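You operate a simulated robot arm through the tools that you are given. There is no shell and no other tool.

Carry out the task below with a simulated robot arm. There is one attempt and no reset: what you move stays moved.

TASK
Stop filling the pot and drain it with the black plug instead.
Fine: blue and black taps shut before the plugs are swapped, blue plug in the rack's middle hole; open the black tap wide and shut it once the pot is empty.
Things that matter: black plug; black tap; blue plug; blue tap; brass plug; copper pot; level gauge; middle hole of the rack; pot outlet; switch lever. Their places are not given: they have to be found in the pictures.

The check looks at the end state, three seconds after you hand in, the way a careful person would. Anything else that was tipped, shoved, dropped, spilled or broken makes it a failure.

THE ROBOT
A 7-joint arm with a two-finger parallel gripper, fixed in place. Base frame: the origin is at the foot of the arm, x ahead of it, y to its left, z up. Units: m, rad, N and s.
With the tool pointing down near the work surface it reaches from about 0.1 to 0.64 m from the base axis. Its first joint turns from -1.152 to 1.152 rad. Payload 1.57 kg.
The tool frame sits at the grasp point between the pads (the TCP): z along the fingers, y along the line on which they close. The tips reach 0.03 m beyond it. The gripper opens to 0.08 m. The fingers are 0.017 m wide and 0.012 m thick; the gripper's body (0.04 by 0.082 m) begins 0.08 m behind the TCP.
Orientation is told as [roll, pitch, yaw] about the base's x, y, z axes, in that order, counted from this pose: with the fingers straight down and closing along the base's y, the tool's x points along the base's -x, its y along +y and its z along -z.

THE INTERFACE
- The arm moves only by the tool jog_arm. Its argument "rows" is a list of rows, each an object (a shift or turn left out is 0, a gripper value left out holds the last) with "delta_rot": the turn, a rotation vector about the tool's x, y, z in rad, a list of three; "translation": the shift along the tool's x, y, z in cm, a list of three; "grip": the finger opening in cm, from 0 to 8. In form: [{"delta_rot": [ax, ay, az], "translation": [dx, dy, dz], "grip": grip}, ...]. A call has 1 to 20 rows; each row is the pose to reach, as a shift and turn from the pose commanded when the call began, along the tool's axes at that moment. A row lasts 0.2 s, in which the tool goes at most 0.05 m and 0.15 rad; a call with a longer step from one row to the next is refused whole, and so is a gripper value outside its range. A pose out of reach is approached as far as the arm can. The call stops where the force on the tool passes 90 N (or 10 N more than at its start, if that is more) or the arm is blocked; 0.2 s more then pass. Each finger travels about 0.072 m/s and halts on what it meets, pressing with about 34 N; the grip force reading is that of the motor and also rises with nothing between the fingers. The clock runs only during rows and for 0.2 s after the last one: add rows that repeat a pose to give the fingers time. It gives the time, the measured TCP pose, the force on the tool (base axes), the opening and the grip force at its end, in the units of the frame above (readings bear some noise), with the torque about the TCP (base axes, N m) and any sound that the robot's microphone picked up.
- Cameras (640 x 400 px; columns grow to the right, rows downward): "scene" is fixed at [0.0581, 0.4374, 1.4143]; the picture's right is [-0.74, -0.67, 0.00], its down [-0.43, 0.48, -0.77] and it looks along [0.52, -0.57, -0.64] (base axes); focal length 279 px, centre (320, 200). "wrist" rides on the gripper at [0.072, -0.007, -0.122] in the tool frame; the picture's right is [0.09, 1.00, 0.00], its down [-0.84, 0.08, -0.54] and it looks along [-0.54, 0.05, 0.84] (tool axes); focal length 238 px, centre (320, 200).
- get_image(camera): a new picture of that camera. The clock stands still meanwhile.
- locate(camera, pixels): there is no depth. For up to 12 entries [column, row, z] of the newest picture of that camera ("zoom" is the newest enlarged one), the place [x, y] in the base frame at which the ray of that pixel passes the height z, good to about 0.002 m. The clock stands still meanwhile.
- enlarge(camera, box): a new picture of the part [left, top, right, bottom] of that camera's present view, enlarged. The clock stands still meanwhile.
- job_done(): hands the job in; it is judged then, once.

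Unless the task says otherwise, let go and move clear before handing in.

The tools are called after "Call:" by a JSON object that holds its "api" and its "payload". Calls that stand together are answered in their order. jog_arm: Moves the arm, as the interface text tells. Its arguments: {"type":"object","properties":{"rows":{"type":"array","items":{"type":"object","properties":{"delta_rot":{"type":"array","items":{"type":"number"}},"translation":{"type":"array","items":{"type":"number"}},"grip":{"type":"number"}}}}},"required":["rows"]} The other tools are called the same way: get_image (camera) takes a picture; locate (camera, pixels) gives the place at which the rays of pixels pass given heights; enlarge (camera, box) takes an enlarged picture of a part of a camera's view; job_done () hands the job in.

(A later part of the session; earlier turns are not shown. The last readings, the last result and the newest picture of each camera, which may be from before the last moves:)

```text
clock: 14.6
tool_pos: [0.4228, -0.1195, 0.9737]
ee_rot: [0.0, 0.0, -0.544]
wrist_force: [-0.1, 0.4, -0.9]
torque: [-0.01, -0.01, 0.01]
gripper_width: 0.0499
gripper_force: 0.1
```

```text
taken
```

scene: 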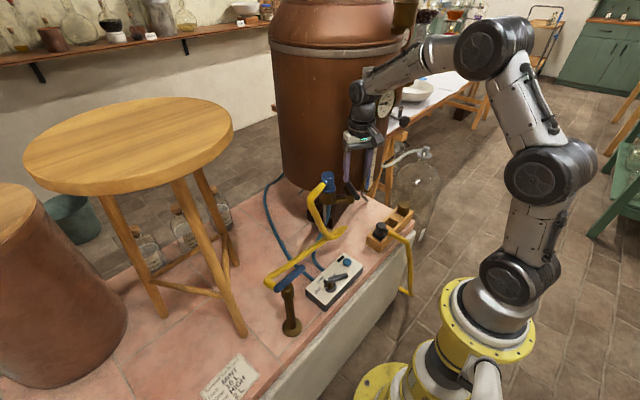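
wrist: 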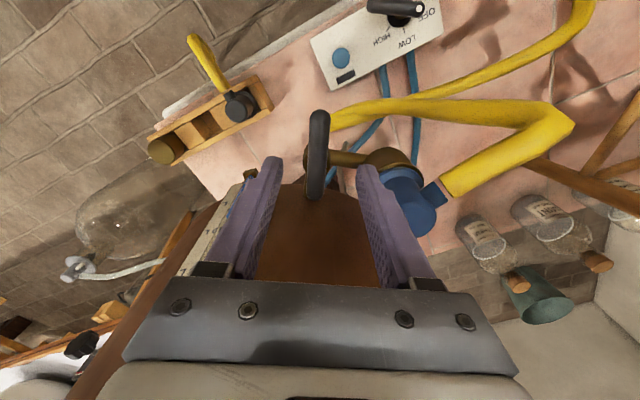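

The black handle lies centred between the fingers at wrist column 317, and the blue plug at (410,200) is clear of the right finger. I'll zoom in to confirm the stem position before descending.

Call:
{"api": "enlarge", "payload": {"camera": "wrist", "box": [240, 90, 460, 240]}}

Call:
{"api": "locate", "payload": {"camera": "wrist", "pixels": [[320, 118, 0.893], [315, 190, 0.893], [318, 155, 0.893], [335, 155, 0.85], [350, 158, 0.85], [375, 160, 0.86], [408, 190, 0.9]]}}

```text
2.67 times, centred on (350, 165) of wrist
```

zoom: 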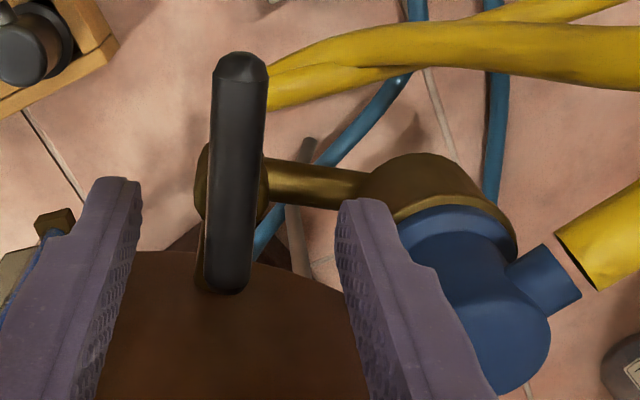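

```text
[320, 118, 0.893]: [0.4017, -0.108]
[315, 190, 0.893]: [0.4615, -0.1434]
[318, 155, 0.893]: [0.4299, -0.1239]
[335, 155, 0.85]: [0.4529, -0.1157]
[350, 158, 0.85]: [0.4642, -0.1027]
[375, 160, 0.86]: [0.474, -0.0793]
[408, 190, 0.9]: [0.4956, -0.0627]
```

The body sits under the handle at zoom (230,185) with the pipe leaving to the cup at right angles. I'll descend to handle height and close on the long arm.

Call:
{"api": "jog_arm", "payload": {"rows": [{"translation": [0, 0, 2.5]}, {"translation": [0, 0, 5]}, {"translation": [0, 0, 7.6]}, {"translation": [0, 0, 7.6], "grip": 1.5}, {"translation": [0, 0, 7.6], "grip": 1.5}, {"translation": [0, 0, 7.6], "grip": 1.5}]}}

Call:
{"api": "get_image", "payload": {"camera": "wrist"}}

Call:
{"api": "enlarge", "payload": {"camera": "scene", "box": [310, 120, 400, 230]}}

```text
clock: 16.0
tool_pos: [0.4206, -0.1185, 0.8972]
ee_rot: [0.0, 0.002, -0.543]
wrist_force: [1.5, 1.7, -3.6]
torque: [-0.12, -0.25, 0.09]
gripper_width: 0.0179
gripper_force: 32.5
```

```text
taken
```

wrist: 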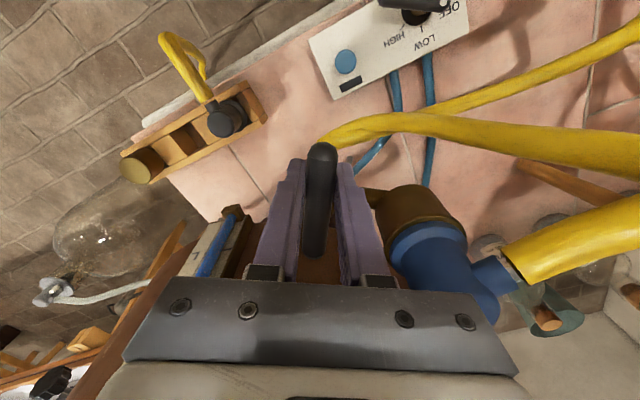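

```text
3.64 times, centred on (355, 175) of scene
```

zoom: 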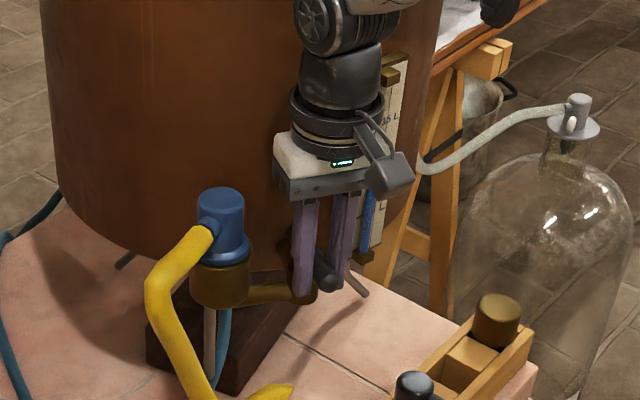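

The gripper holds the black handle (17.9 mm wide) about 3 cm out from the stem. I'll try a small counter-clockwise turn first to feel which way it moves freely.

Call:
{"api": "jog_arm", "payload": {"rows": [{"translation": [0, -0.15, 0], "delta_rot": [0, 0, -0.05]}, {"translation": [-0.01, -0.3, 0], "delta_rot": [0, 0, -0.1]}, {"translation": [-0.01, -0.3, 0], "delta_rot": [0, 0, -0.1]}]}}

```text
clock: 16.8
tool_pos: [0.4187, -0.1224, 0.8978]
ee_rot: [-0.001, 0.002, -0.441]
wrist_force: [4.3, 8.4, -11.5]
torque: [-0.18, -0.64, 0.33]
gripper_width: 0.0177
gripper_force: 32.7
```

It followed with only small forces, so counter-clockwise looks free. I'll continue in steps up to about 0.5 rad and watch the readings.

Call:
{"api": "jog_arm", "payload": {"rows": [{"translation": [0, -0.23, 0], "delta_rot": [0, 0, -0.08]}, {"translation": [-0.04, -0.47, 0], "delta_rot": [0, 0, -0.16]}, {"translation": [-0.09, -0.7, 0], "delta_rot": [0, 0, -0.24]}, {"translation": [-0.15, -0.93, 0], "delta_rot": [0, 0, -0.32]}, {"translation": [-0.23, -1.16, 0], "delta_rot": [0, 0, -0.4]}]}}

Call:
{"api": "get_image", "payload": {"camera": "wrist"}}

Call:
{"api": "enlarge", "payload": {"camera": "scene", "box": [310, 120, 400, 230]}}

```text
clock: 18.0
tool_pos: [0.4145, -0.1353, 0.898]
ee_rot: [0.002, 0.004, -0.041]
wrist_force: [9.5, 19.2, -22.0]
torque: [0.06, -0.1, 0.55]
gripper_width: 0.018
gripper_force: 32.5
```

```text
taken
```

wrist: 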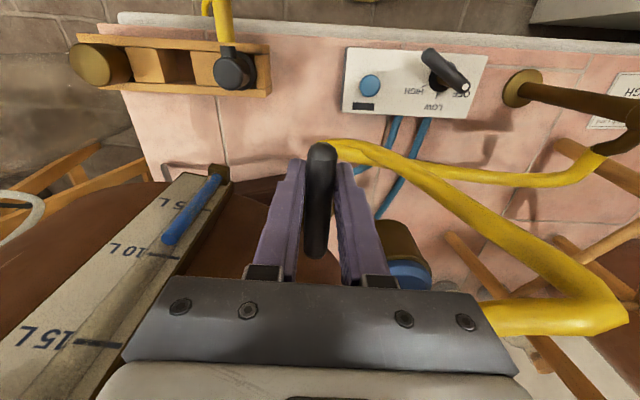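

```text
3.64 times, centred on (355, 175) of scene
```

zoom: 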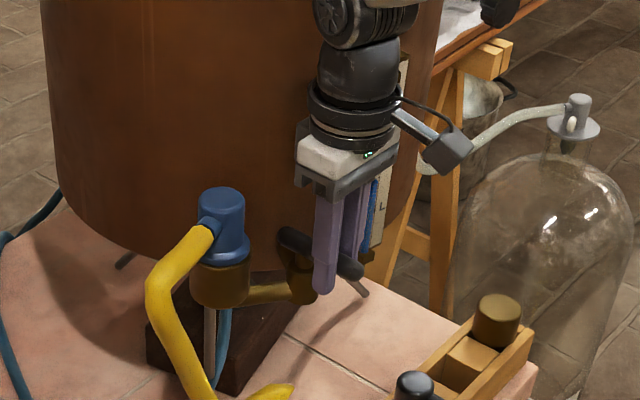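

The handle has turned about 0.5 rad with modest friction, and the wrist view shows the gauge just under 10 L. I'll keep going counter-clockwise toward a quarter turn.

Call:
{"api": "jog_arm", "payload": {"rows": [{"translation": [-0.02, -0.37, 0], "delta_rot": [0, 0, -0.12]}, {"translation": [-0.09, -0.73, 0], "delta_rot": [0, 0, -0.24]}, {"translation": [-0.2, -1.08, 0], "delta_rot": [0, 0, -0.36]}, {"translation": [-0.35, -1.42, 0], "delta_rot": [0, 0, -0.48]}, {"translation": [-0.54, -1.74, 0], "delta_rot": [0, 0, -0.6]}]}}

Call:
{"api": "get_image", "payload": {"camera": "wrist"}}

Call:
{"api": "enlarge", "payload": {"camera": "scene", "box": [310, 120, 400, 230]}}

```text
clock: 19.2
tool_pos: [0.4201, -0.1538, 0.898]
ee_rot: [0.003, 0.001, 0.558]
wrist_force: [2.1, 20.5, -18.9]
torque: [-0.03, 0.17, 0.48]
gripper_width: 0.0179
gripper_force: 32.8
```

```text
taken
```

wrist: 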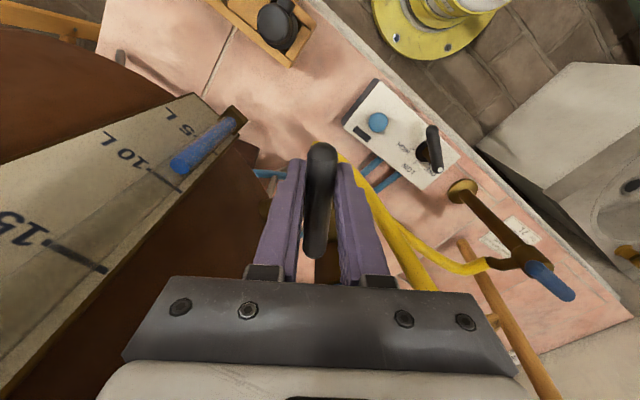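

```text
3.64 times, centred on (355, 175) of scene
```

zoom: 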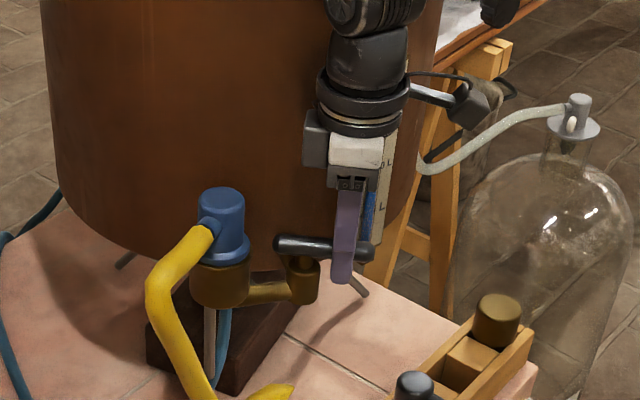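

The handle's long end now points at about 212°, and the gripper is getting close to the level gauge seen at the wrist image's left. Before turning further I'll locate the gauge board's near edge relative to the hand.

Call:
{"api": "locate", "payload": {"camera": "wrist", "pixels": [[108, 272, 0.975], [185, 190, 0.928], [210, 140, 0.881], [240, 112, 0.835], [225, 122, 0.85], [110, 272, 0.96], [110, 272, 0.99]]}}

Call:
{"api": "enlarge", "payload": {"camera": "wrist", "box": [0, 80, 330, 400]}}

Call:
{"api": "enlarge", "payload": {"camera": "scene", "box": [345, 130, 395, 200]}}

```text
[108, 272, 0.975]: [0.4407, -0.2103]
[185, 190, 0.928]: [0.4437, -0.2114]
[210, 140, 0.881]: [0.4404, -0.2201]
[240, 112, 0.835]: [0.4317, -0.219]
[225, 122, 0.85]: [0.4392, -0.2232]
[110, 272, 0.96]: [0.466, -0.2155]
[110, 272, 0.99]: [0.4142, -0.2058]
```

```text
1.25 times, centred on (165, 240) of wrist
```

zoom: 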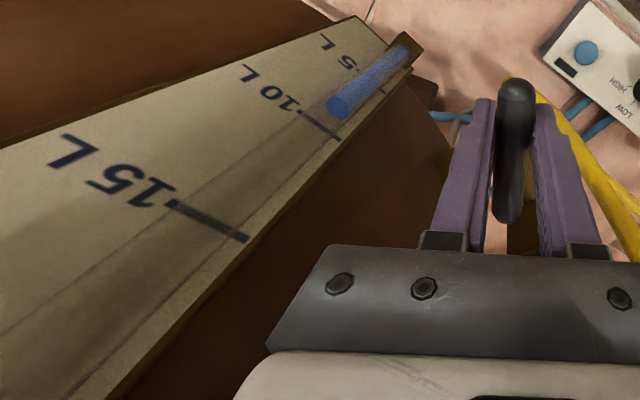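

```text
5.71 times, centred on (370, 165) of scene
```

zoom: 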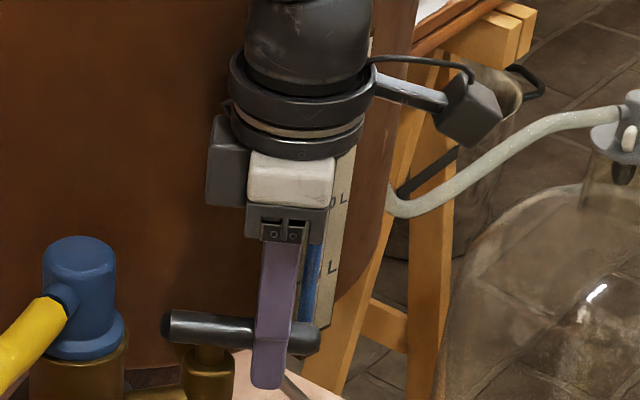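

The gauge's near edge is at (0.441,-0.211), about 6 cm from the tool axis, and the turn to 239° should leave more than 1 cm to the hand and camera. I'll continue in small steps.

Call:
{"api": "jog_arm", "payload": {"rows": [{"translation": [-0.02, -0.3, 0], "delta_rot": [0, 0, -0.1]}, {"translation": [-0.06, -0.6, 0], "delta_rot": [0, 0, -0.2]}, {"translation": [-0.13, -0.9, 0], "delta_rot": [0, 0, -0.3]}]}}

Call:
{"api": "get_image", "payload": {"camera": "wrist"}}

Call:
{"api": "enlarge", "payload": {"camera": "scene", "box": [310, 120, 400, 230]}}

```text
clock: 20.0
tool_pos: [0.4263, -0.1598, 0.8988]
ee_rot: [0.002, 0.001, 0.859]
wrist_force: [5.4, 13.5, -21.2]
torque: [0.13, -0.12, 0.22]
gripper_width: 0.0179
gripper_force: 32.8
```

```text
taken
```

wrist: 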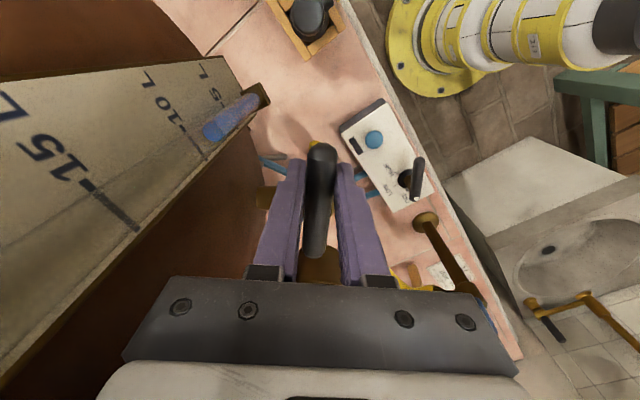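

```text
3.64 times, centred on (355, 175) of scene
```

zoom: 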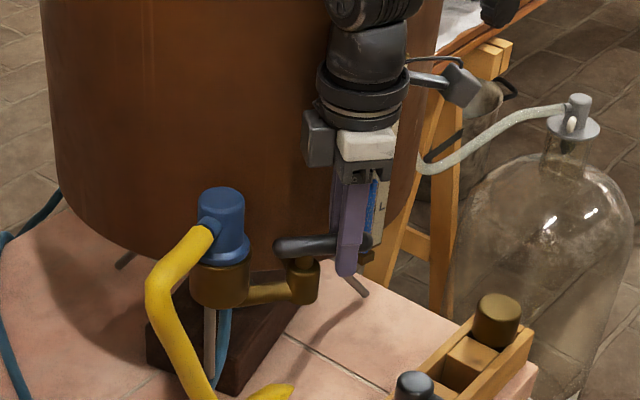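

No trouble so far; the handle is at about 229°. I'll go on in small steps until I feel the stop.

Call:
{"api": "jog_arm", "payload": {"rows": [{"translation": [-0.01, -0.22, 0], "delta_rot": [0, 0, -0.07]}, {"translation": [-0.03, -0.43, 0], "delta_rot": [0, 0, -0.14]}, {"translation": [-0.07, -0.62, 0], "delta_rot": [0, 0, -0.2]}]}}

Call:
{"api": "get_image", "payload": {"camera": "wrist"}}

Call:
{"api": "enlarge", "payload": {"camera": "scene", "box": [310, 120, 400, 230]}}

```text
clock: 20.8
tool_pos: [0.4279, -0.1624, 0.9005]
ee_rot: [0.008, 0.0, 1.055]
wrist_force: [-16.0, 23.6, 0.9]
torque: [0.35, 0.12, -0.84]
gripper_width: 0.0194
gripper_force: 34.0
```

```text
taken
```

wrist: 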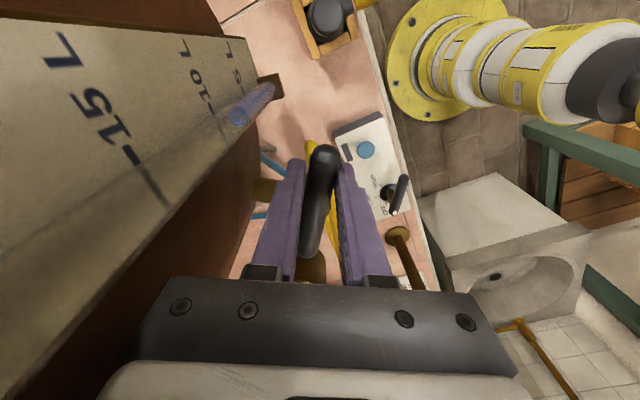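

```text
3.64 times, centred on (355, 175) of scene
```

zoom: 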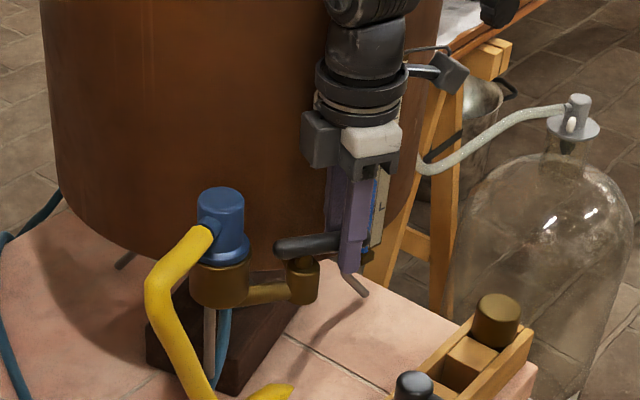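

Torque jumped to -0.84 N·m and the bar stopped following, so the black tap is now on its counter-clockwise stop, a quarter turn from where water was passing. I'll ease off, release, and rise straight up.

Call:
{"api": "jog_arm", "payload": {"rows": [{"translation": [0, 0.08, 0], "delta_rot": [0, 0, 0.07]}, {"translation": [0, 0.08, 0], "delta_rot": [0, 0, 0.07], "grip": 4}, {"translation": [0, 0.08, 0], "delta_rot": [0, 0, 0.07], "grip": 4}, {"translation": [0, 0.08, -3], "delta_rot": [0, 0, 0.07]}, {"translation": [0, 0.08, -7], "delta_rot": [0, 0, 0.07]}, {"translation": [0, 0.08, -11], "delta_rot": [0, 0, 0.07]}]}}

Call:
{"api": "get_image", "payload": {"camera": "wrist"}}

Call:
{"api": "enlarge", "payload": {"camera": "scene", "box": [300, 120, 410, 260]}}

```text
clock: 22.2
tool_pos: [0.431, -0.1519, 1.0054]
ee_rot: [0.017, 0.002, 1.002]
wrist_force: [-1.0, 0.1, 0.1]
torque: [-0.02, -0.01, 0.0]
gripper_width: 0.0405
gripper_force: 0.1
```

```text
taken
```

wrist: 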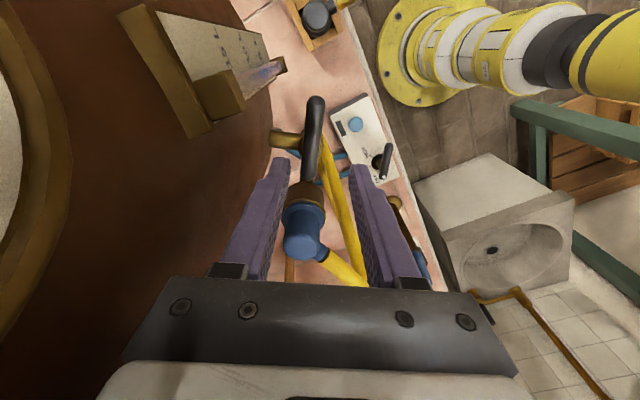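

```text
2.86 times, centred on (355, 190) of scene
```

zoom: 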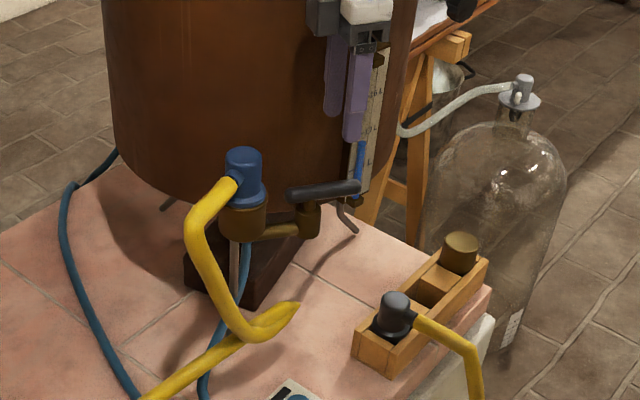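

The black handle has stayed at its new position (scene zoom (290,192)–(360,187)). I'll move away from the pot and over to the rack for a close look at the plugs and the middle hole.

Call:
{"api": "jog_arm", "payload": {"rows": [{"translation": [1.6, 2.5, -1], "delta_rot": [0, 0, 0.14]}, {"translation": [3.2, 5.0, -2], "delta_rot": [0, 0, 0.28]}, {"translation": [5.4, 8.4, -3], "delta_rot": [0, 0, 0.42]}, {"translation": [8.2, 6.6, -3], "delta_rot": [0, 0, 0.56]}, {"translation": [11, 4.9, -3], "delta_rot": [0, 0, 0.7]}, {"translation": [13.8, 3.0, -3], "delta_rot": [0, 0, 0.85]}, {"translation": [17.2, 0.9, -3], "delta_rot": [0, 0, 1.0]}]}}

Call:
{"api": "get_image", "payload": {"camera": "wrist"}}

Call:
{"api": "get_image", "payload": {"camera": "scene"}}

Call:
{"api": "enlarge", "payload": {"camera": "scene", "box": [350, 190, 430, 260]}}

Call:
{"api": "enlarge", "payload": {"camera": "scene", "box": [361, 160, 379, 175]}}

```text
clock: 23.8
tool_pos: [0.3273, -0.3064, 1.0406]
ee_rot: [0.001, 0.0, -0.017]
wrist_force: [-0.1, 0.6, -0.7]
torque: [-0.01, -0.04, -0.02]
gripper_width: 0.0402
gripper_force: 0.1
```

```text
taken
```

wrist: 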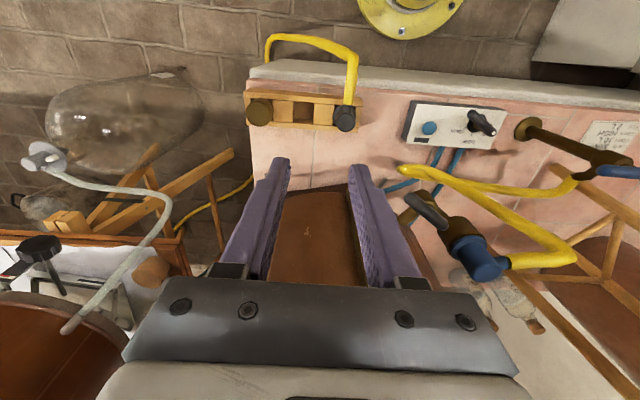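

```text
taken
```

scene: 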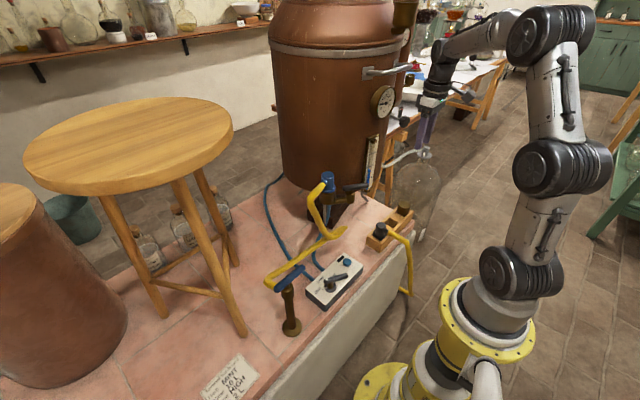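

```text
5.71 times, centred on (390, 225) of scene
```

zoom: 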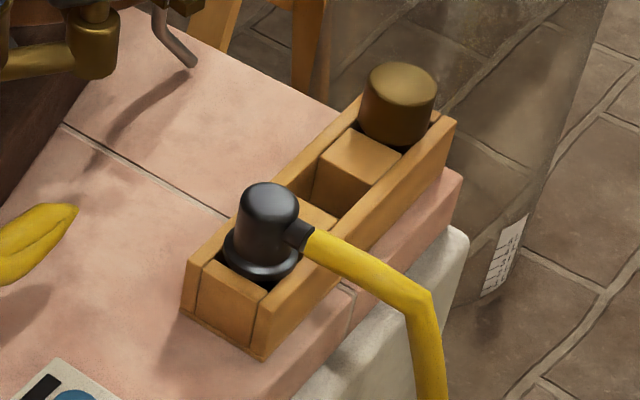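

```text
16.00 times, centred on (370, 168) of scene
```

zoom: 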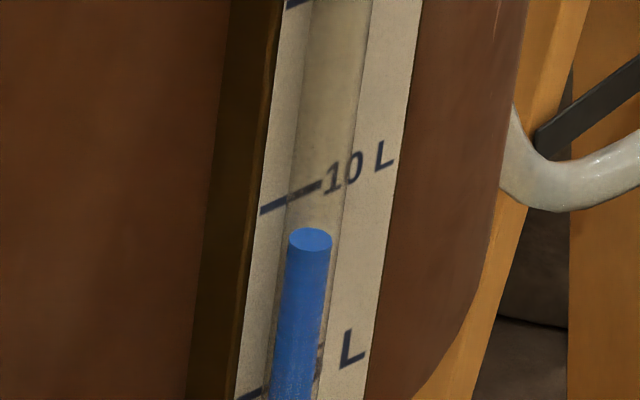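

The level is steady at about 9 L. I'll enlarge the rack in the wrist view for the exact hole positions and locate the plugs.

Call:
{"api": "enlarge", "payload": {"camera": "wrist", "box": [230, 30, 380, 150]}}

Call:
{"api": "enlarge", "payload": {"camera": "wrist", "box": [380, 150, 600, 300]}}

```text
3.33 times, centred on (305, 90) of wrist
```

zoom: 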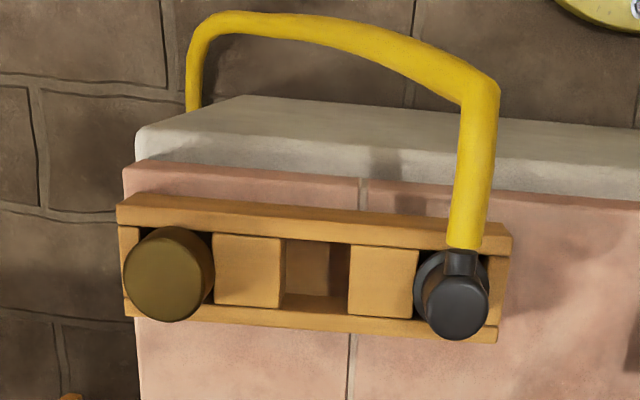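

```text
2.67 times, centred on (490, 225) of wrist
```

zoom: 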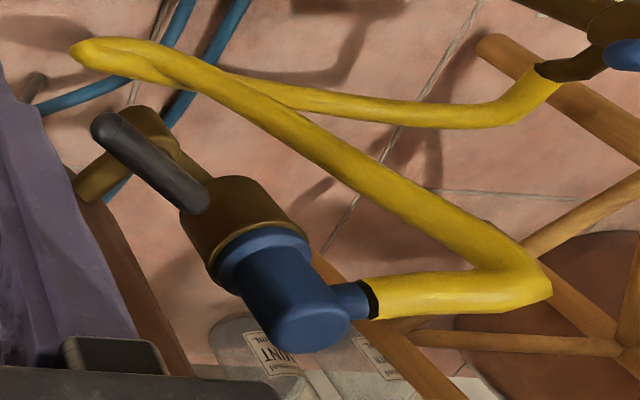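

The middle hole lies between the two spacers at wrist zoom (283–350, 240–310). I'll triangulate the spacer corners from both views to get the rack's top height.

Call:
{"api": "locate", "payload": {"camera": "scene", "pixels": [[389.65, 217.6, 0.62], [389.65, 217.6, 0.64], [389.65, 217.6, 0.66], [404, 216.6, 0.64], [404, 216.6, 0.66], [379, 228, 0.68], [379, 228, 0.7], [379, 226, 0.72], [402, 206, 0.7], [402, 206, 0.68]]}}

Call:
{"api": "locate", "payload": {"camera": "wrist", "pixels": [[293, 122, 0.62], [293, 122, 0.64], [293, 122, 0.66], [294, 101.5, 0.64], [294, 101.5, 0.66], [314, 122.5, 0.64], [314, 122.5, 0.66], [347, 122, 0.7], [347, 122, 0.68], [260, 114, 0.68], [260, 114, 0.7], [314, 103, 0.65]]}}

```text
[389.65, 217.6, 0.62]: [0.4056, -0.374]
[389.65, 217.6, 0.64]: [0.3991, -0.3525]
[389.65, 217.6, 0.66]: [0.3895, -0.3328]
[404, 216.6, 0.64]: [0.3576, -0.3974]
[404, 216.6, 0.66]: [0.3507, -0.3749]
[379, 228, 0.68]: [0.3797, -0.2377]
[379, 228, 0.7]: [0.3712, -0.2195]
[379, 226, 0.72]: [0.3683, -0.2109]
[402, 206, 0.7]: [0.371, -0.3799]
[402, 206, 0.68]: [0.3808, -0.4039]
```

```text
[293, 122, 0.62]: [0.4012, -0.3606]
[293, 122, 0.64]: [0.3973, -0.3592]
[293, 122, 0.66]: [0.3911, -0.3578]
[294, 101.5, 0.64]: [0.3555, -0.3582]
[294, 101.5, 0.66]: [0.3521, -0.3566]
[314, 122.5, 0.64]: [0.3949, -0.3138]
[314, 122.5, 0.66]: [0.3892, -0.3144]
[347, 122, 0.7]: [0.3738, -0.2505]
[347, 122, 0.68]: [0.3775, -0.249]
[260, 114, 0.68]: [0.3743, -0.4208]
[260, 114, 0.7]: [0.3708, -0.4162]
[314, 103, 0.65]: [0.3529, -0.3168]
```

The rack top is at z≈0.637 and the middle hole is centred near (0.376,-0.336), about 4.3 cm square; the black plug is at (0.377,-0.249). Next I'll get the blue plug's axis, top height and spigot direction.

Call:
{"api": "locate", "payload": {"camera": "scene", "pixels": [[327.7, 173.8, 0.9], [327.7, 173.8, 0.92], [327.7, 173.8, 0.94], [328.5, 194, 0.87], [329, 201, 0.85], [318, 188, 0.89], [310, 197, 0.89]]}}

Call:
{"api": "locate", "payload": {"camera": "wrist", "pixels": [[487, 273, 0.9], [487, 273, 0.92], [487, 273, 0.94], [465, 245, 0.87], [500, 260, 0.9], [510, 261, 0.9], [542, 260, 0.9], [510, 261, 0.89], [542, 260, 0.89]]}}

```text
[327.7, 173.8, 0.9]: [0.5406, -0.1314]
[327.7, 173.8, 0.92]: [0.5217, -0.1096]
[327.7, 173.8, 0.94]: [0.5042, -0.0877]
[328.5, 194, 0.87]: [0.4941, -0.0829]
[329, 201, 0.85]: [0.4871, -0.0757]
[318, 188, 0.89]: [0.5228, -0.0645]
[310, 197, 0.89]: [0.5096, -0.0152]
```

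```text
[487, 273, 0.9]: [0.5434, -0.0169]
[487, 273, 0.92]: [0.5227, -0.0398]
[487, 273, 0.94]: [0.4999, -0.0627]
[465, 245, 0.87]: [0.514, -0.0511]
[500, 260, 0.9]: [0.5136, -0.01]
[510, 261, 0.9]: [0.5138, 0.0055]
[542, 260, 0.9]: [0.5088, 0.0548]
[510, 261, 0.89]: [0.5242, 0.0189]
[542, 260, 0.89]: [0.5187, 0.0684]
```

The blue plug's axis is at (0.492,-0.076) with its top at z≈0.95 and its spigot pointing about +y. I'll swing around the pot side to a pre-grasp above it with the fingers closing along x and the camera over the hose side.

Call:
{"api": "jog_arm", "payload": {"rows": [{"translation": [0, 3.3, -1], "delta_rot": [0, 0, 0.14], "grip": 8}, {"translation": [0, 6.6, -2], "delta_rot": [0, 0, 0.28]}, {"translation": [0, 9.9, -3], "delta_rot": [0, 0, 0.42]}, {"translation": [0, 13.2, -4], "delta_rot": [0, 0, 0.56]}, {"translation": [0, 16.5, -4], "delta_rot": [0, 0, 0.7]}, {"translation": [0, 19.9, -4], "delta_rot": [0, 0, 0.84]}, {"translation": [0, 23.3, -4], "delta_rot": [0, 0, 0.98]}, {"translation": [-4, 23.3, -4], "delta_rot": [0, 0, 1.12]}, {"translation": [-8, 23.3, -4], "delta_rot": [0, 0, 1.26]}, {"translation": [-12, 23.3, -4], "delta_rot": [0, 0, 1.4]}, {"translation": [-16.1, 23.3, -4], "delta_rot": [0, 0, 1.54]}]}}

Call:
{"api": "get_image", "payload": {"camera": "wrist"}}

Call:
{"api": "get_image", "payload": {"camera": "scene"}}

```text
clock: 26.2
tool_pos: [0.491, -0.0711, 1.0775]
ee_rot: [-0.002, 0.0, -1.556]
wrist_force: [-0.2, -0.1, -0.3]
torque: [-0.01, 0.01, 0.03]
gripper_width: 0.08
gripper_force: 0.0
```

```text
taken
```

wrist: 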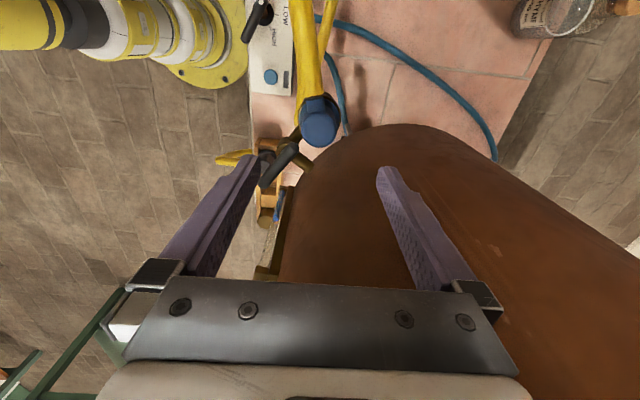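

```text
taken
```

scene: 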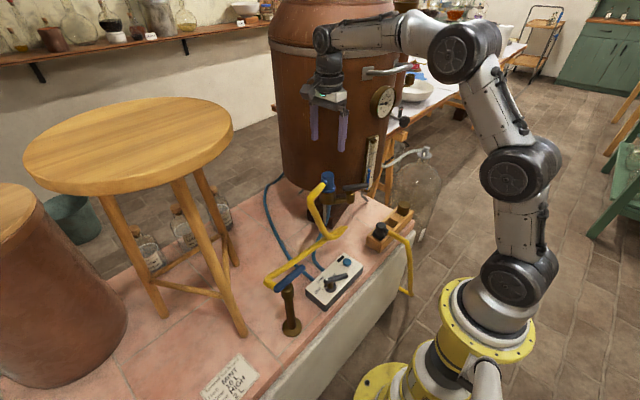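

The plug's cap is centred near wrist (320,128), between the fingers. I'll locate its centre precisely to set the descent.

Call:
{"api": "enlarge", "payload": {"camera": "wrist", "box": [250, 60, 400, 200]}}

Call:
{"api": "locate", "payload": {"camera": "wrist", "pixels": [[320, 128, 0.95], [300, 128, 0.95], [340, 128, 0.95], [320, 115, 0.95], [320, 145, 0.95], [316, 105, 0.9]]}}

```text
2.86 times, centred on (325, 130) of wrist
```

zoom: 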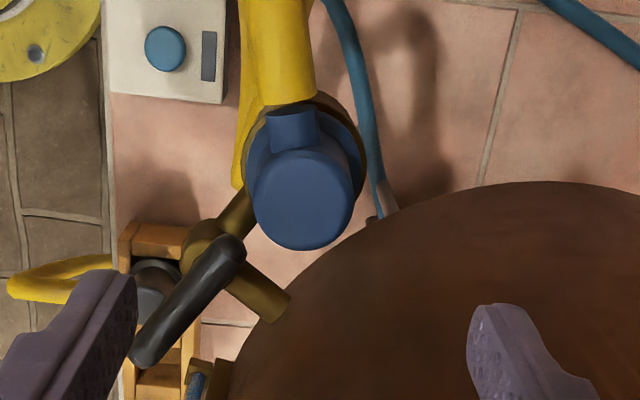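

```text
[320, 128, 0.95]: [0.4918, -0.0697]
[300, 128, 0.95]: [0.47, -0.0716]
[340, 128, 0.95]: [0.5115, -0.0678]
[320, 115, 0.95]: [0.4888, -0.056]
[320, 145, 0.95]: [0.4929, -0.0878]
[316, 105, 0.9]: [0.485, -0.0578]
```

The cap's centre is at about (0.491,-0.073) and 3.85 cm wide, with both fingers clear of the tap handle, pot and hose. I'll descend to z≈0.943 and stop there to check before closing.

Call:
{"api": "jog_arm", "payload": {"rows": [{"translation": [-0.2, 0, 3]}, {"translation": [-0.2, 0, 6]}, {"translation": [-0.2, 0, 9]}, {"translation": [-0.2, 0, 11.5]}, {"translation": [-0.2, 0, 13.4]}]}}

Call:
{"api": "get_image", "payload": {"camera": "wrist"}}

Call:
{"api": "enlarge", "payload": {"camera": "scene", "box": [290, 130, 390, 220]}}

```text
clock: 27.4
tool_pos: [0.4924, -0.074, 0.9445]
ee_rot: [0.0, 0.001, -1.555]
wrist_force: [-0.1, -0.5, 1.0]
torque: [0.03, 0.0, 0.0]
gripper_width: 0.08
gripper_force: 0.1
```

```text
taken
```

wrist: 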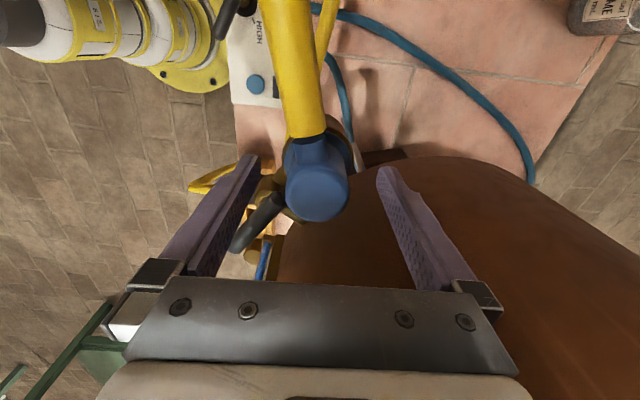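

```text
4.44 times, centred on (340, 175) of scene
```

zoom: 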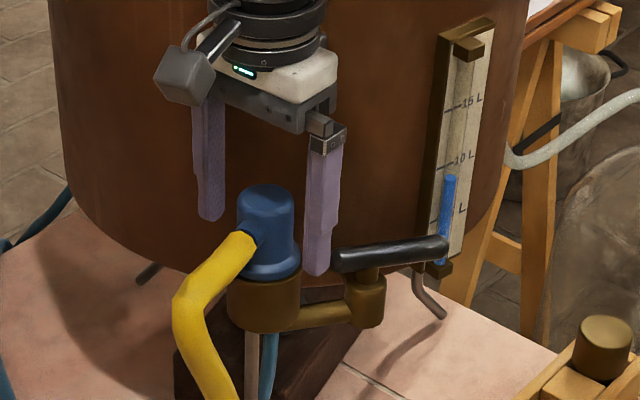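

The cap sits centred between the fingers at wrist (318,190). I'll close on it now.

Call:
{"api": "jog_arm", "payload": {"rows": [{"grip": 3}, {"grip": 3}, {"grip": 3}]}}

Call:
{"api": "get_image", "payload": {"camera": "wrist"}}

```text
clock: 28.2
tool_pos: [0.4908, -0.0726, 0.9449]
ee_rot: [-0.001, 0.001, -1.554]
wrist_force: [0.4, -0.5, 0.1]
torque: [0.03, 0.03, 0.0]
gripper_width: 0.0361
gripper_force: 34.1
```

```text
taken
```

wrist: 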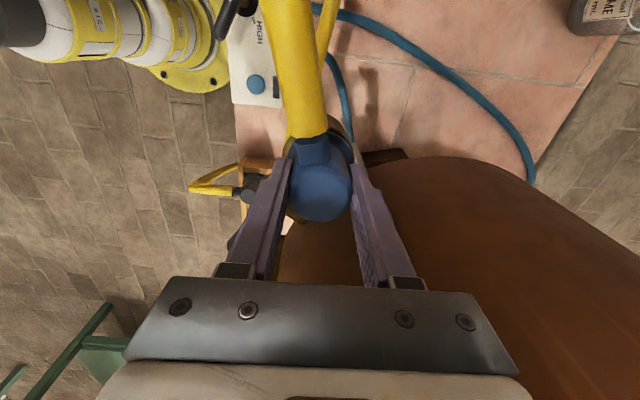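

The plug is held at 36 mm with 34 N. I'll start lifting straight up slowly and check.

Call:
{"api": "jog_arm", "payload": {"rows": [{"translation": [0, 0, -0.7]}, {"translation": [0, 0, -1.5]}]}}

Call:
{"api": "enlarge", "payload": {"camera": "scene", "box": [290, 130, 390, 220]}}

```text
clock: 28.8
tool_pos: [0.4927, -0.0734, 0.9612]
ee_rot: [-0.001, 0.002, -1.554]
wrist_force: [0.3, 0.3, -0.9]
torque: [-0.01, -0.01, -0.01]
gripper_width: 0.0361
gripper_force: 34.1
```

```text
4.44 times, centred on (340, 175) of scene
```

zoom: 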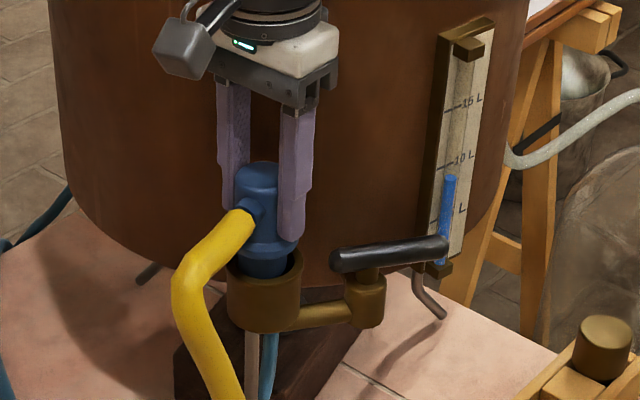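

The plug is coming out cleanly with no water showing and the gauge is unchanged. I'll lift it clear of the cup.

Call:
{"api": "jog_arm", "payload": {"rows": [{"translation": [0, 0, -1.5]}, {"translation": [0, 0, -3]}, {"translation": [0, 0, -4.5]}, {"translation": [0, 0, -6]}]}}

Call:
{"api": "get_image", "payload": {"camera": "wrist"}}

Call:
{"api": "get_image", "payload": {"camera": "scene"}}

Call:
{"api": "enlarge", "payload": {"camera": "scene", "box": [290, 130, 390, 220]}}

```text
clock: 29.8
tool_pos: [0.493, -0.0727, 1.0215]
ee_rot: [0.0, -0.001, -1.553]
wrist_force: [0.7, -0.4, -1.5]
torque: [-0.01, -0.01, -0.01]
gripper_width: 0.0363
gripper_force: 33.7
```

```text
taken
```

wrist: 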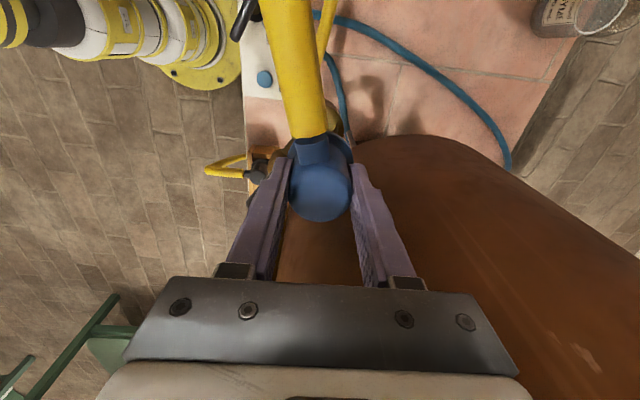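

```text
taken
```

scene: 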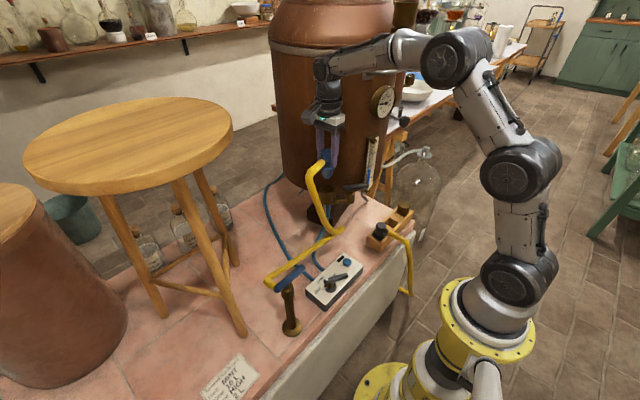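

```text
4.44 times, centred on (340, 175) of scene
```

zoom: 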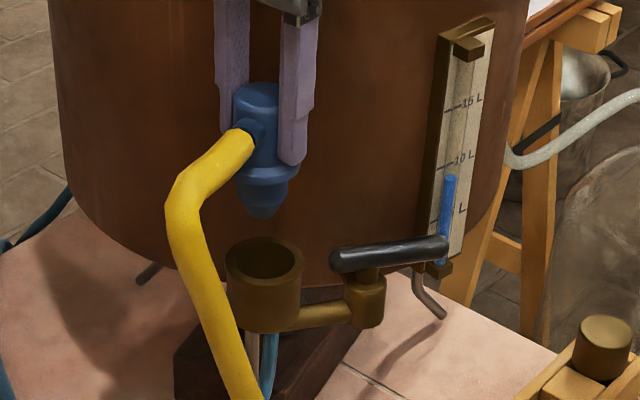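

The plug is fully out, the cup is visible and dry at scene (328,189), and the gauge is unchanged, so the black tap is shut. In the rack this grip would aim the hose at the black plug, or put the camera against the gauge. I'll reseat the plug, re-grip it turned about 30°, and go on from there.

Call:
{"api": "jog_arm", "payload": {"rows": [{"translation": [0, -0.1, 2]}, {"translation": [0, -0.15, 4]}, {"translation": [0, -0.15, 5.5]}, {"translation": [0, -0.15, 6.5]}, {"translation": [0, -0.15, 7.2]}, {"translation": [0, -0.15, 7.6]}]}}

Call:
{"api": "enlarge", "payload": {"camera": "scene", "box": [290, 130, 390, 220]}}

```text
clock: 31.2
tool_pos: [0.4918, -0.0735, 0.9444]
ee_rot: [0.002, -0.001, -1.553]
wrist_force: [-1.8, -0.4, 2.8]
torque: [-0.01, 0.12, 0.03]
gripper_width: 0.0361
gripper_force: 33.6
```

```text
4.44 times, centred on (340, 175) of scene
```

zoom: 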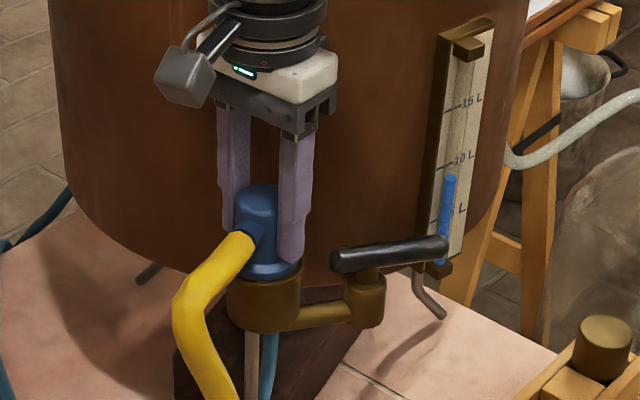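

The plug reseated smoothly. I'll open, rotate about 0.5 rad in place, and close on it again.

Call:
{"api": "jog_arm", "payload": {"rows": [{"grip": 6.5}, {"grip": 6.5}, {"grip": 6.5}, {"delta_rot": [0, 0, -0.13]}, {"delta_rot": [0, 0, -0.26]}, {"delta_rot": [0, 0, -0.39]}, {"delta_rot": [0, 0, -0.52]}, {"delta_rot": [0, 0, -0.52]}]}}

Call:
{"api": "get_image", "payload": {"camera": "wrist"}}

Call:
{"api": "enlarge", "payload": {"camera": "scene", "box": [290, 130, 390, 220]}}

```text
clock: 33.0
tool_pos: [0.4903, -0.0729, 0.9442]
ee_rot: [0.0, 0.001, -1.031]
wrist_force: [-0.1, 1.1, 0.6]
torque: [0.01, 0.01, -0.01]
gripper_width: 0.0648
gripper_force: 0.1
```

```text
taken
```

wrist: 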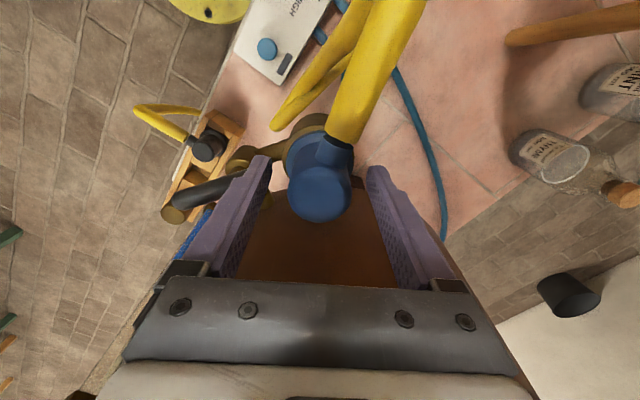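

```text
4.44 times, centred on (340, 175) of scene
```

zoom: 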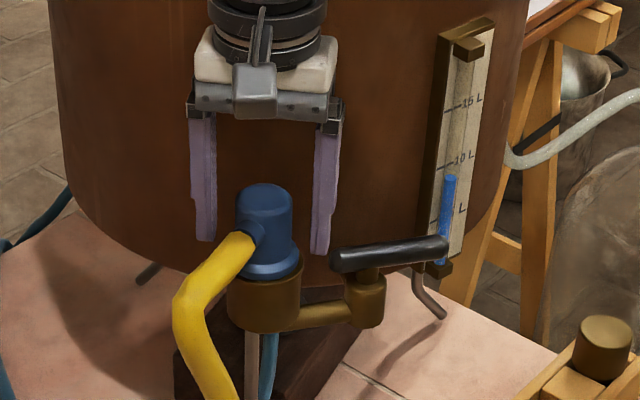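

The fingers now sit clear of the spigot, which is about 28° off the camera axis as planned. I'll close, confirm the grip and lift the plug out again.

Call:
{"api": "jog_arm", "payload": {"rows": [{"grip": 3}, {"grip": 3}, {"grip": 3}, {"translation": [0, 0, -1.5]}, {"translation": [0, 0, -3.5]}, {"translation": [0, 0, -6]}, {"translation": [0, 0, -8.5]}]}}

Call:
{"api": "get_image", "payload": {"camera": "wrist"}}

Call:
{"api": "get_image", "payload": {"camera": "scene"}}

```text
clock: 34.6
tool_pos: [0.4916, -0.0722, 1.0313]
ee_rot: [0.001, -0.002, -1.033]
wrist_force: [0.2, 0.2, -1.9]
torque: [0.01, -0.02, 0.0]
gripper_width: 0.0364
gripper_force: 33.6
```

```text
taken
```

wrist: 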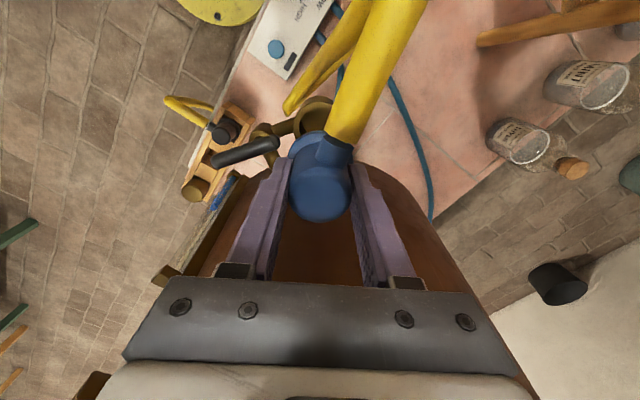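

```text
taken
```

scene: 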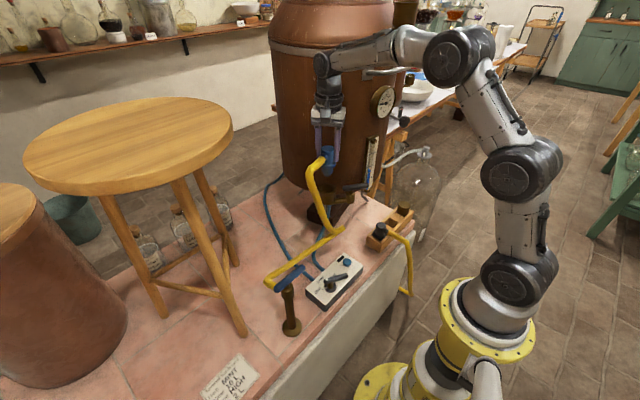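

The plug is out again, held at 36 mm with the hose following. I'll carry it out toward the robot and then along toward the rack, keeping it high and turning gradually, in two stages.

Call:
{"api": "jog_arm", "payload": {"rows": [{"translation": [2.3, -3.9, 0]}, {"translation": [4.6, -7.7, 0]}, {"translation": [6.1, -12.1, 0], "delta_rot": [0, 0, 0.083]}, {"translation": [3.7, -15.9, 0], "delta_rot": [0, 0, 0.166]}, {"translation": [0, -18.1, 0], "delta_rot": [0, 0, 0.25]}]}}

Call:
{"api": "get_image", "payload": {"camera": "wrist"}}

Call:
{"api": "get_image", "payload": {"camera": "scene"}}

```text
clock: 35.8
tool_pos: [0.3362, -0.1656, 1.0292]
ee_rot: [0.0, -0.001, -1.283]
wrist_force: [-0.2, -0.1, -1.9]
torque: [0.03, 0.0, 0.0]
gripper_width: 0.0361
gripper_force: 34.0
```

```text
taken
```

wrist: 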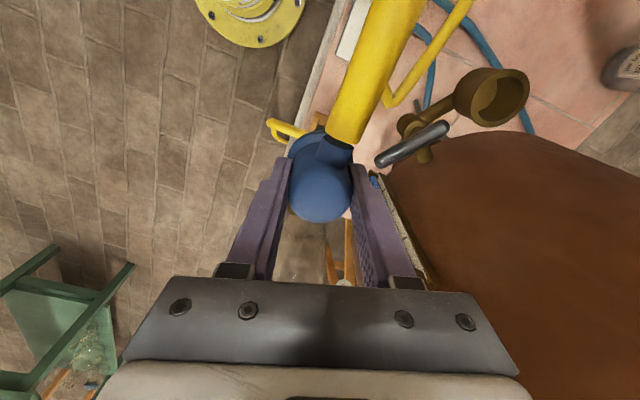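

```text
taken
```

scene: 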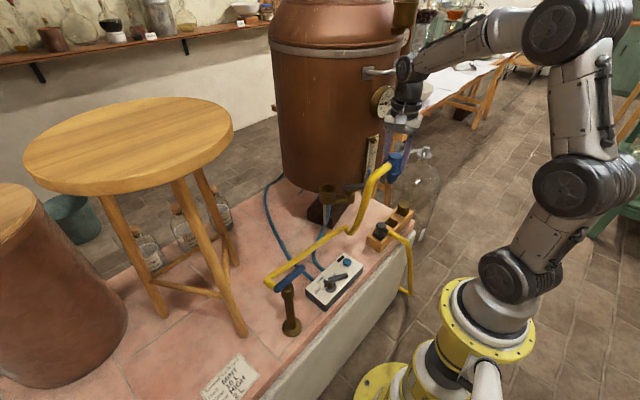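

The hose trails freely and the forces stay near zero. I'll bring the plug over the middle hole at height.

Call:
{"api": "jog_arm", "payload": {"rows": [{"translation": [-4.1, -1.2, 0], "delta_rot": [0, 0, 0.1]}, {"translation": [-8.2, -2.4, 0], "delta_rot": [0, 0, 0.2]}, {"translation": [-12.4, -3.7, 0], "delta_rot": [0, 0, 0.3]}, {"translation": [-16.3, -4.8, 0], "delta_rot": [0, 0, 0.41]}, {"translation": [-17.5, -1.0, 0], "delta_rot": [0, 0, 0.41]}, {"translation": [-17.5, -1.0, 0], "delta_rot": [0, 0, 0.41]}]}}

Call:
{"api": "get_image", "payload": {"camera": "wrist"}}

Call:
{"api": "get_image", "payload": {"camera": "scene"}}

```text
clock: 37.2
tool_pos: [0.3766, -0.3341, 1.0276]
ee_rot: [0.001, 0.0, -1.692]
wrist_force: [-0.5, -0.6, -0.8]
torque: [0.03, 0.01, -0.02]
gripper_width: 0.0359
gripper_force: 33.8
```

```text
taken
```

wrist: 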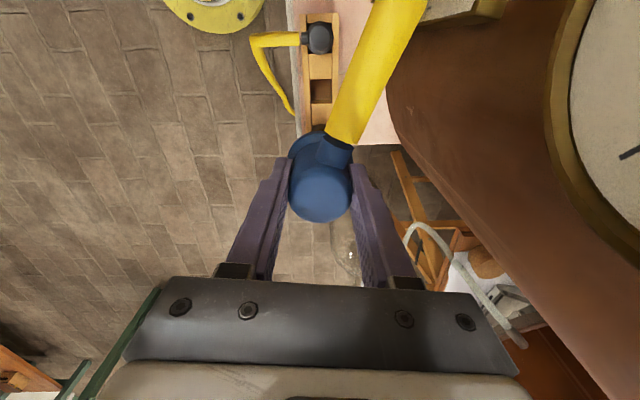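

```text
taken
```

scene: 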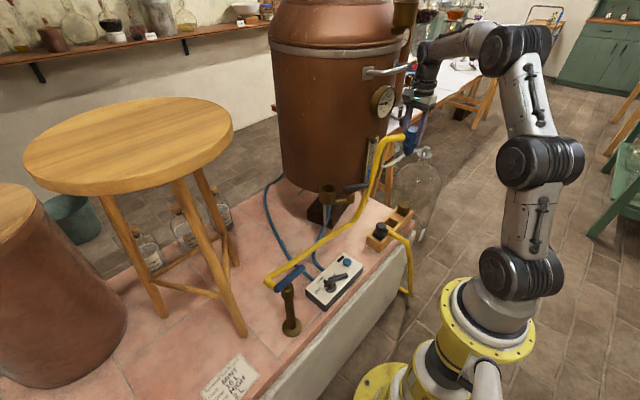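

The plug hangs above the rack with the middle hole visible at wrist (320,92). I'll enlarge to confirm the hole's centre before descending.

Call:
{"api": "enlarge", "payload": {"camera": "wrist", "box": [270, 0, 380, 145]}}

Call:
{"api": "locate", "payload": {"camera": "wrist", "pixels": [[311, 80, 0.637], [331, 80, 0.637], [311, 103, 0.637], [331, 103, 0.637], [318, 40, 0.69]]}}

Call:
{"api": "enlarge", "payload": {"camera": "scene", "box": [340, 110, 450, 260]}}

```text
2.76 times, centred on (325, 72) of wrist
```

zoom: 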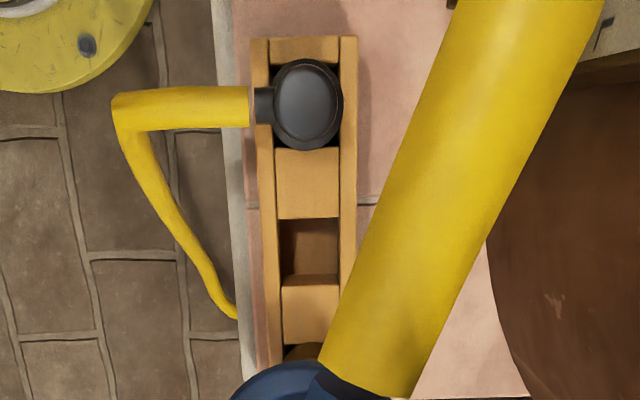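

```text
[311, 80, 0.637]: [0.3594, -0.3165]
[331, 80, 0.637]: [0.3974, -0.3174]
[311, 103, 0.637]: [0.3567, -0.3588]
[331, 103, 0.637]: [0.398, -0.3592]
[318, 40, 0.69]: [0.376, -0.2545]
```

```text
2.67 times, centred on (395, 185) of scene
```

zoom: 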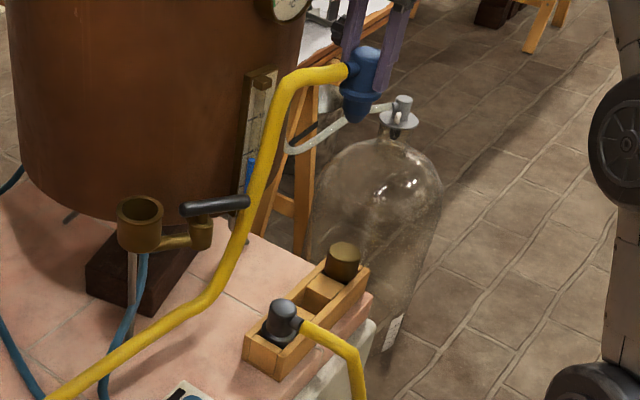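

The hole's top edges give a centre at (0.378,-0.3365), 2 mm from where the plug hangs now. I'll correct that and descend to just above the rack.

Call:
{"api": "jog_arm", "payload": {"rows": [{"translation": [-0.2, 0.17, 3]}, {"translation": [-0.2, 0.17, 7]}, {"translation": [-0.2, 0.17, 11]}, {"translation": [-0.2, 0.17, 15]}, {"translation": [-0.2, 0.17, 19]}, {"translation": [-0.2, 0.17, 23]}, {"translation": [-0.2, 0.17, 26]}, {"translation": [-0.2, 0.17, 28.5]}]}}

Call:
{"api": "get_image", "payload": {"camera": "wrist"}}

Call:
{"api": "get_image", "payload": {"camera": "scene"}}

Call:
{"api": "enlarge", "payload": {"camera": "scene", "box": [340, 140, 450, 260]}}

```text
clock: 39.0
tool_pos: [0.3783, -0.3396, 0.7464]
ee_rot: [0.0, 0.001, -1.693]
wrist_force: [-0.1, 0.2, -0.6]
torque: [0.0, 0.03, -0.04]
gripper_width: 0.0362
gripper_force: 34.0
```

```text
taken
```

wrist: 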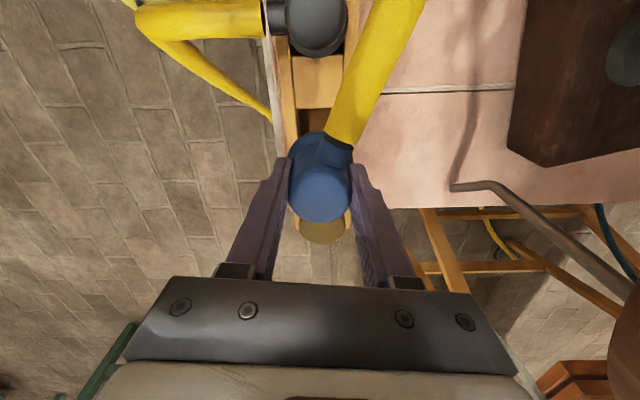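

```text
taken
```

scene: 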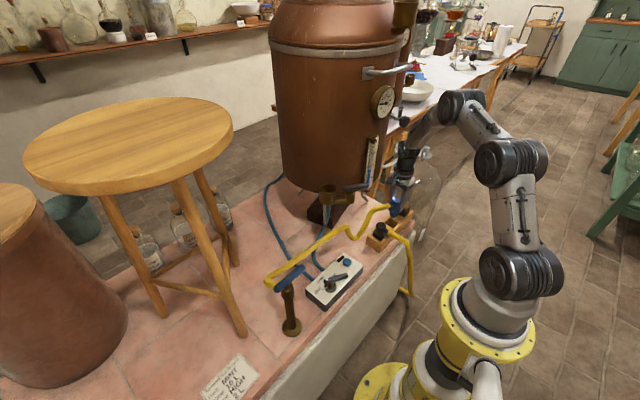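

```text
3.33 times, centred on (395, 200) of scene
```

zoom: 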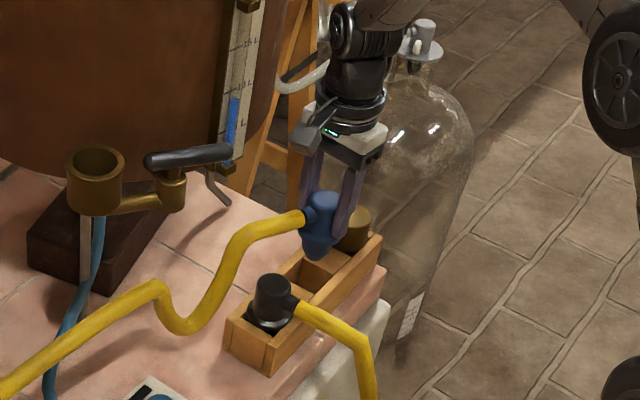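

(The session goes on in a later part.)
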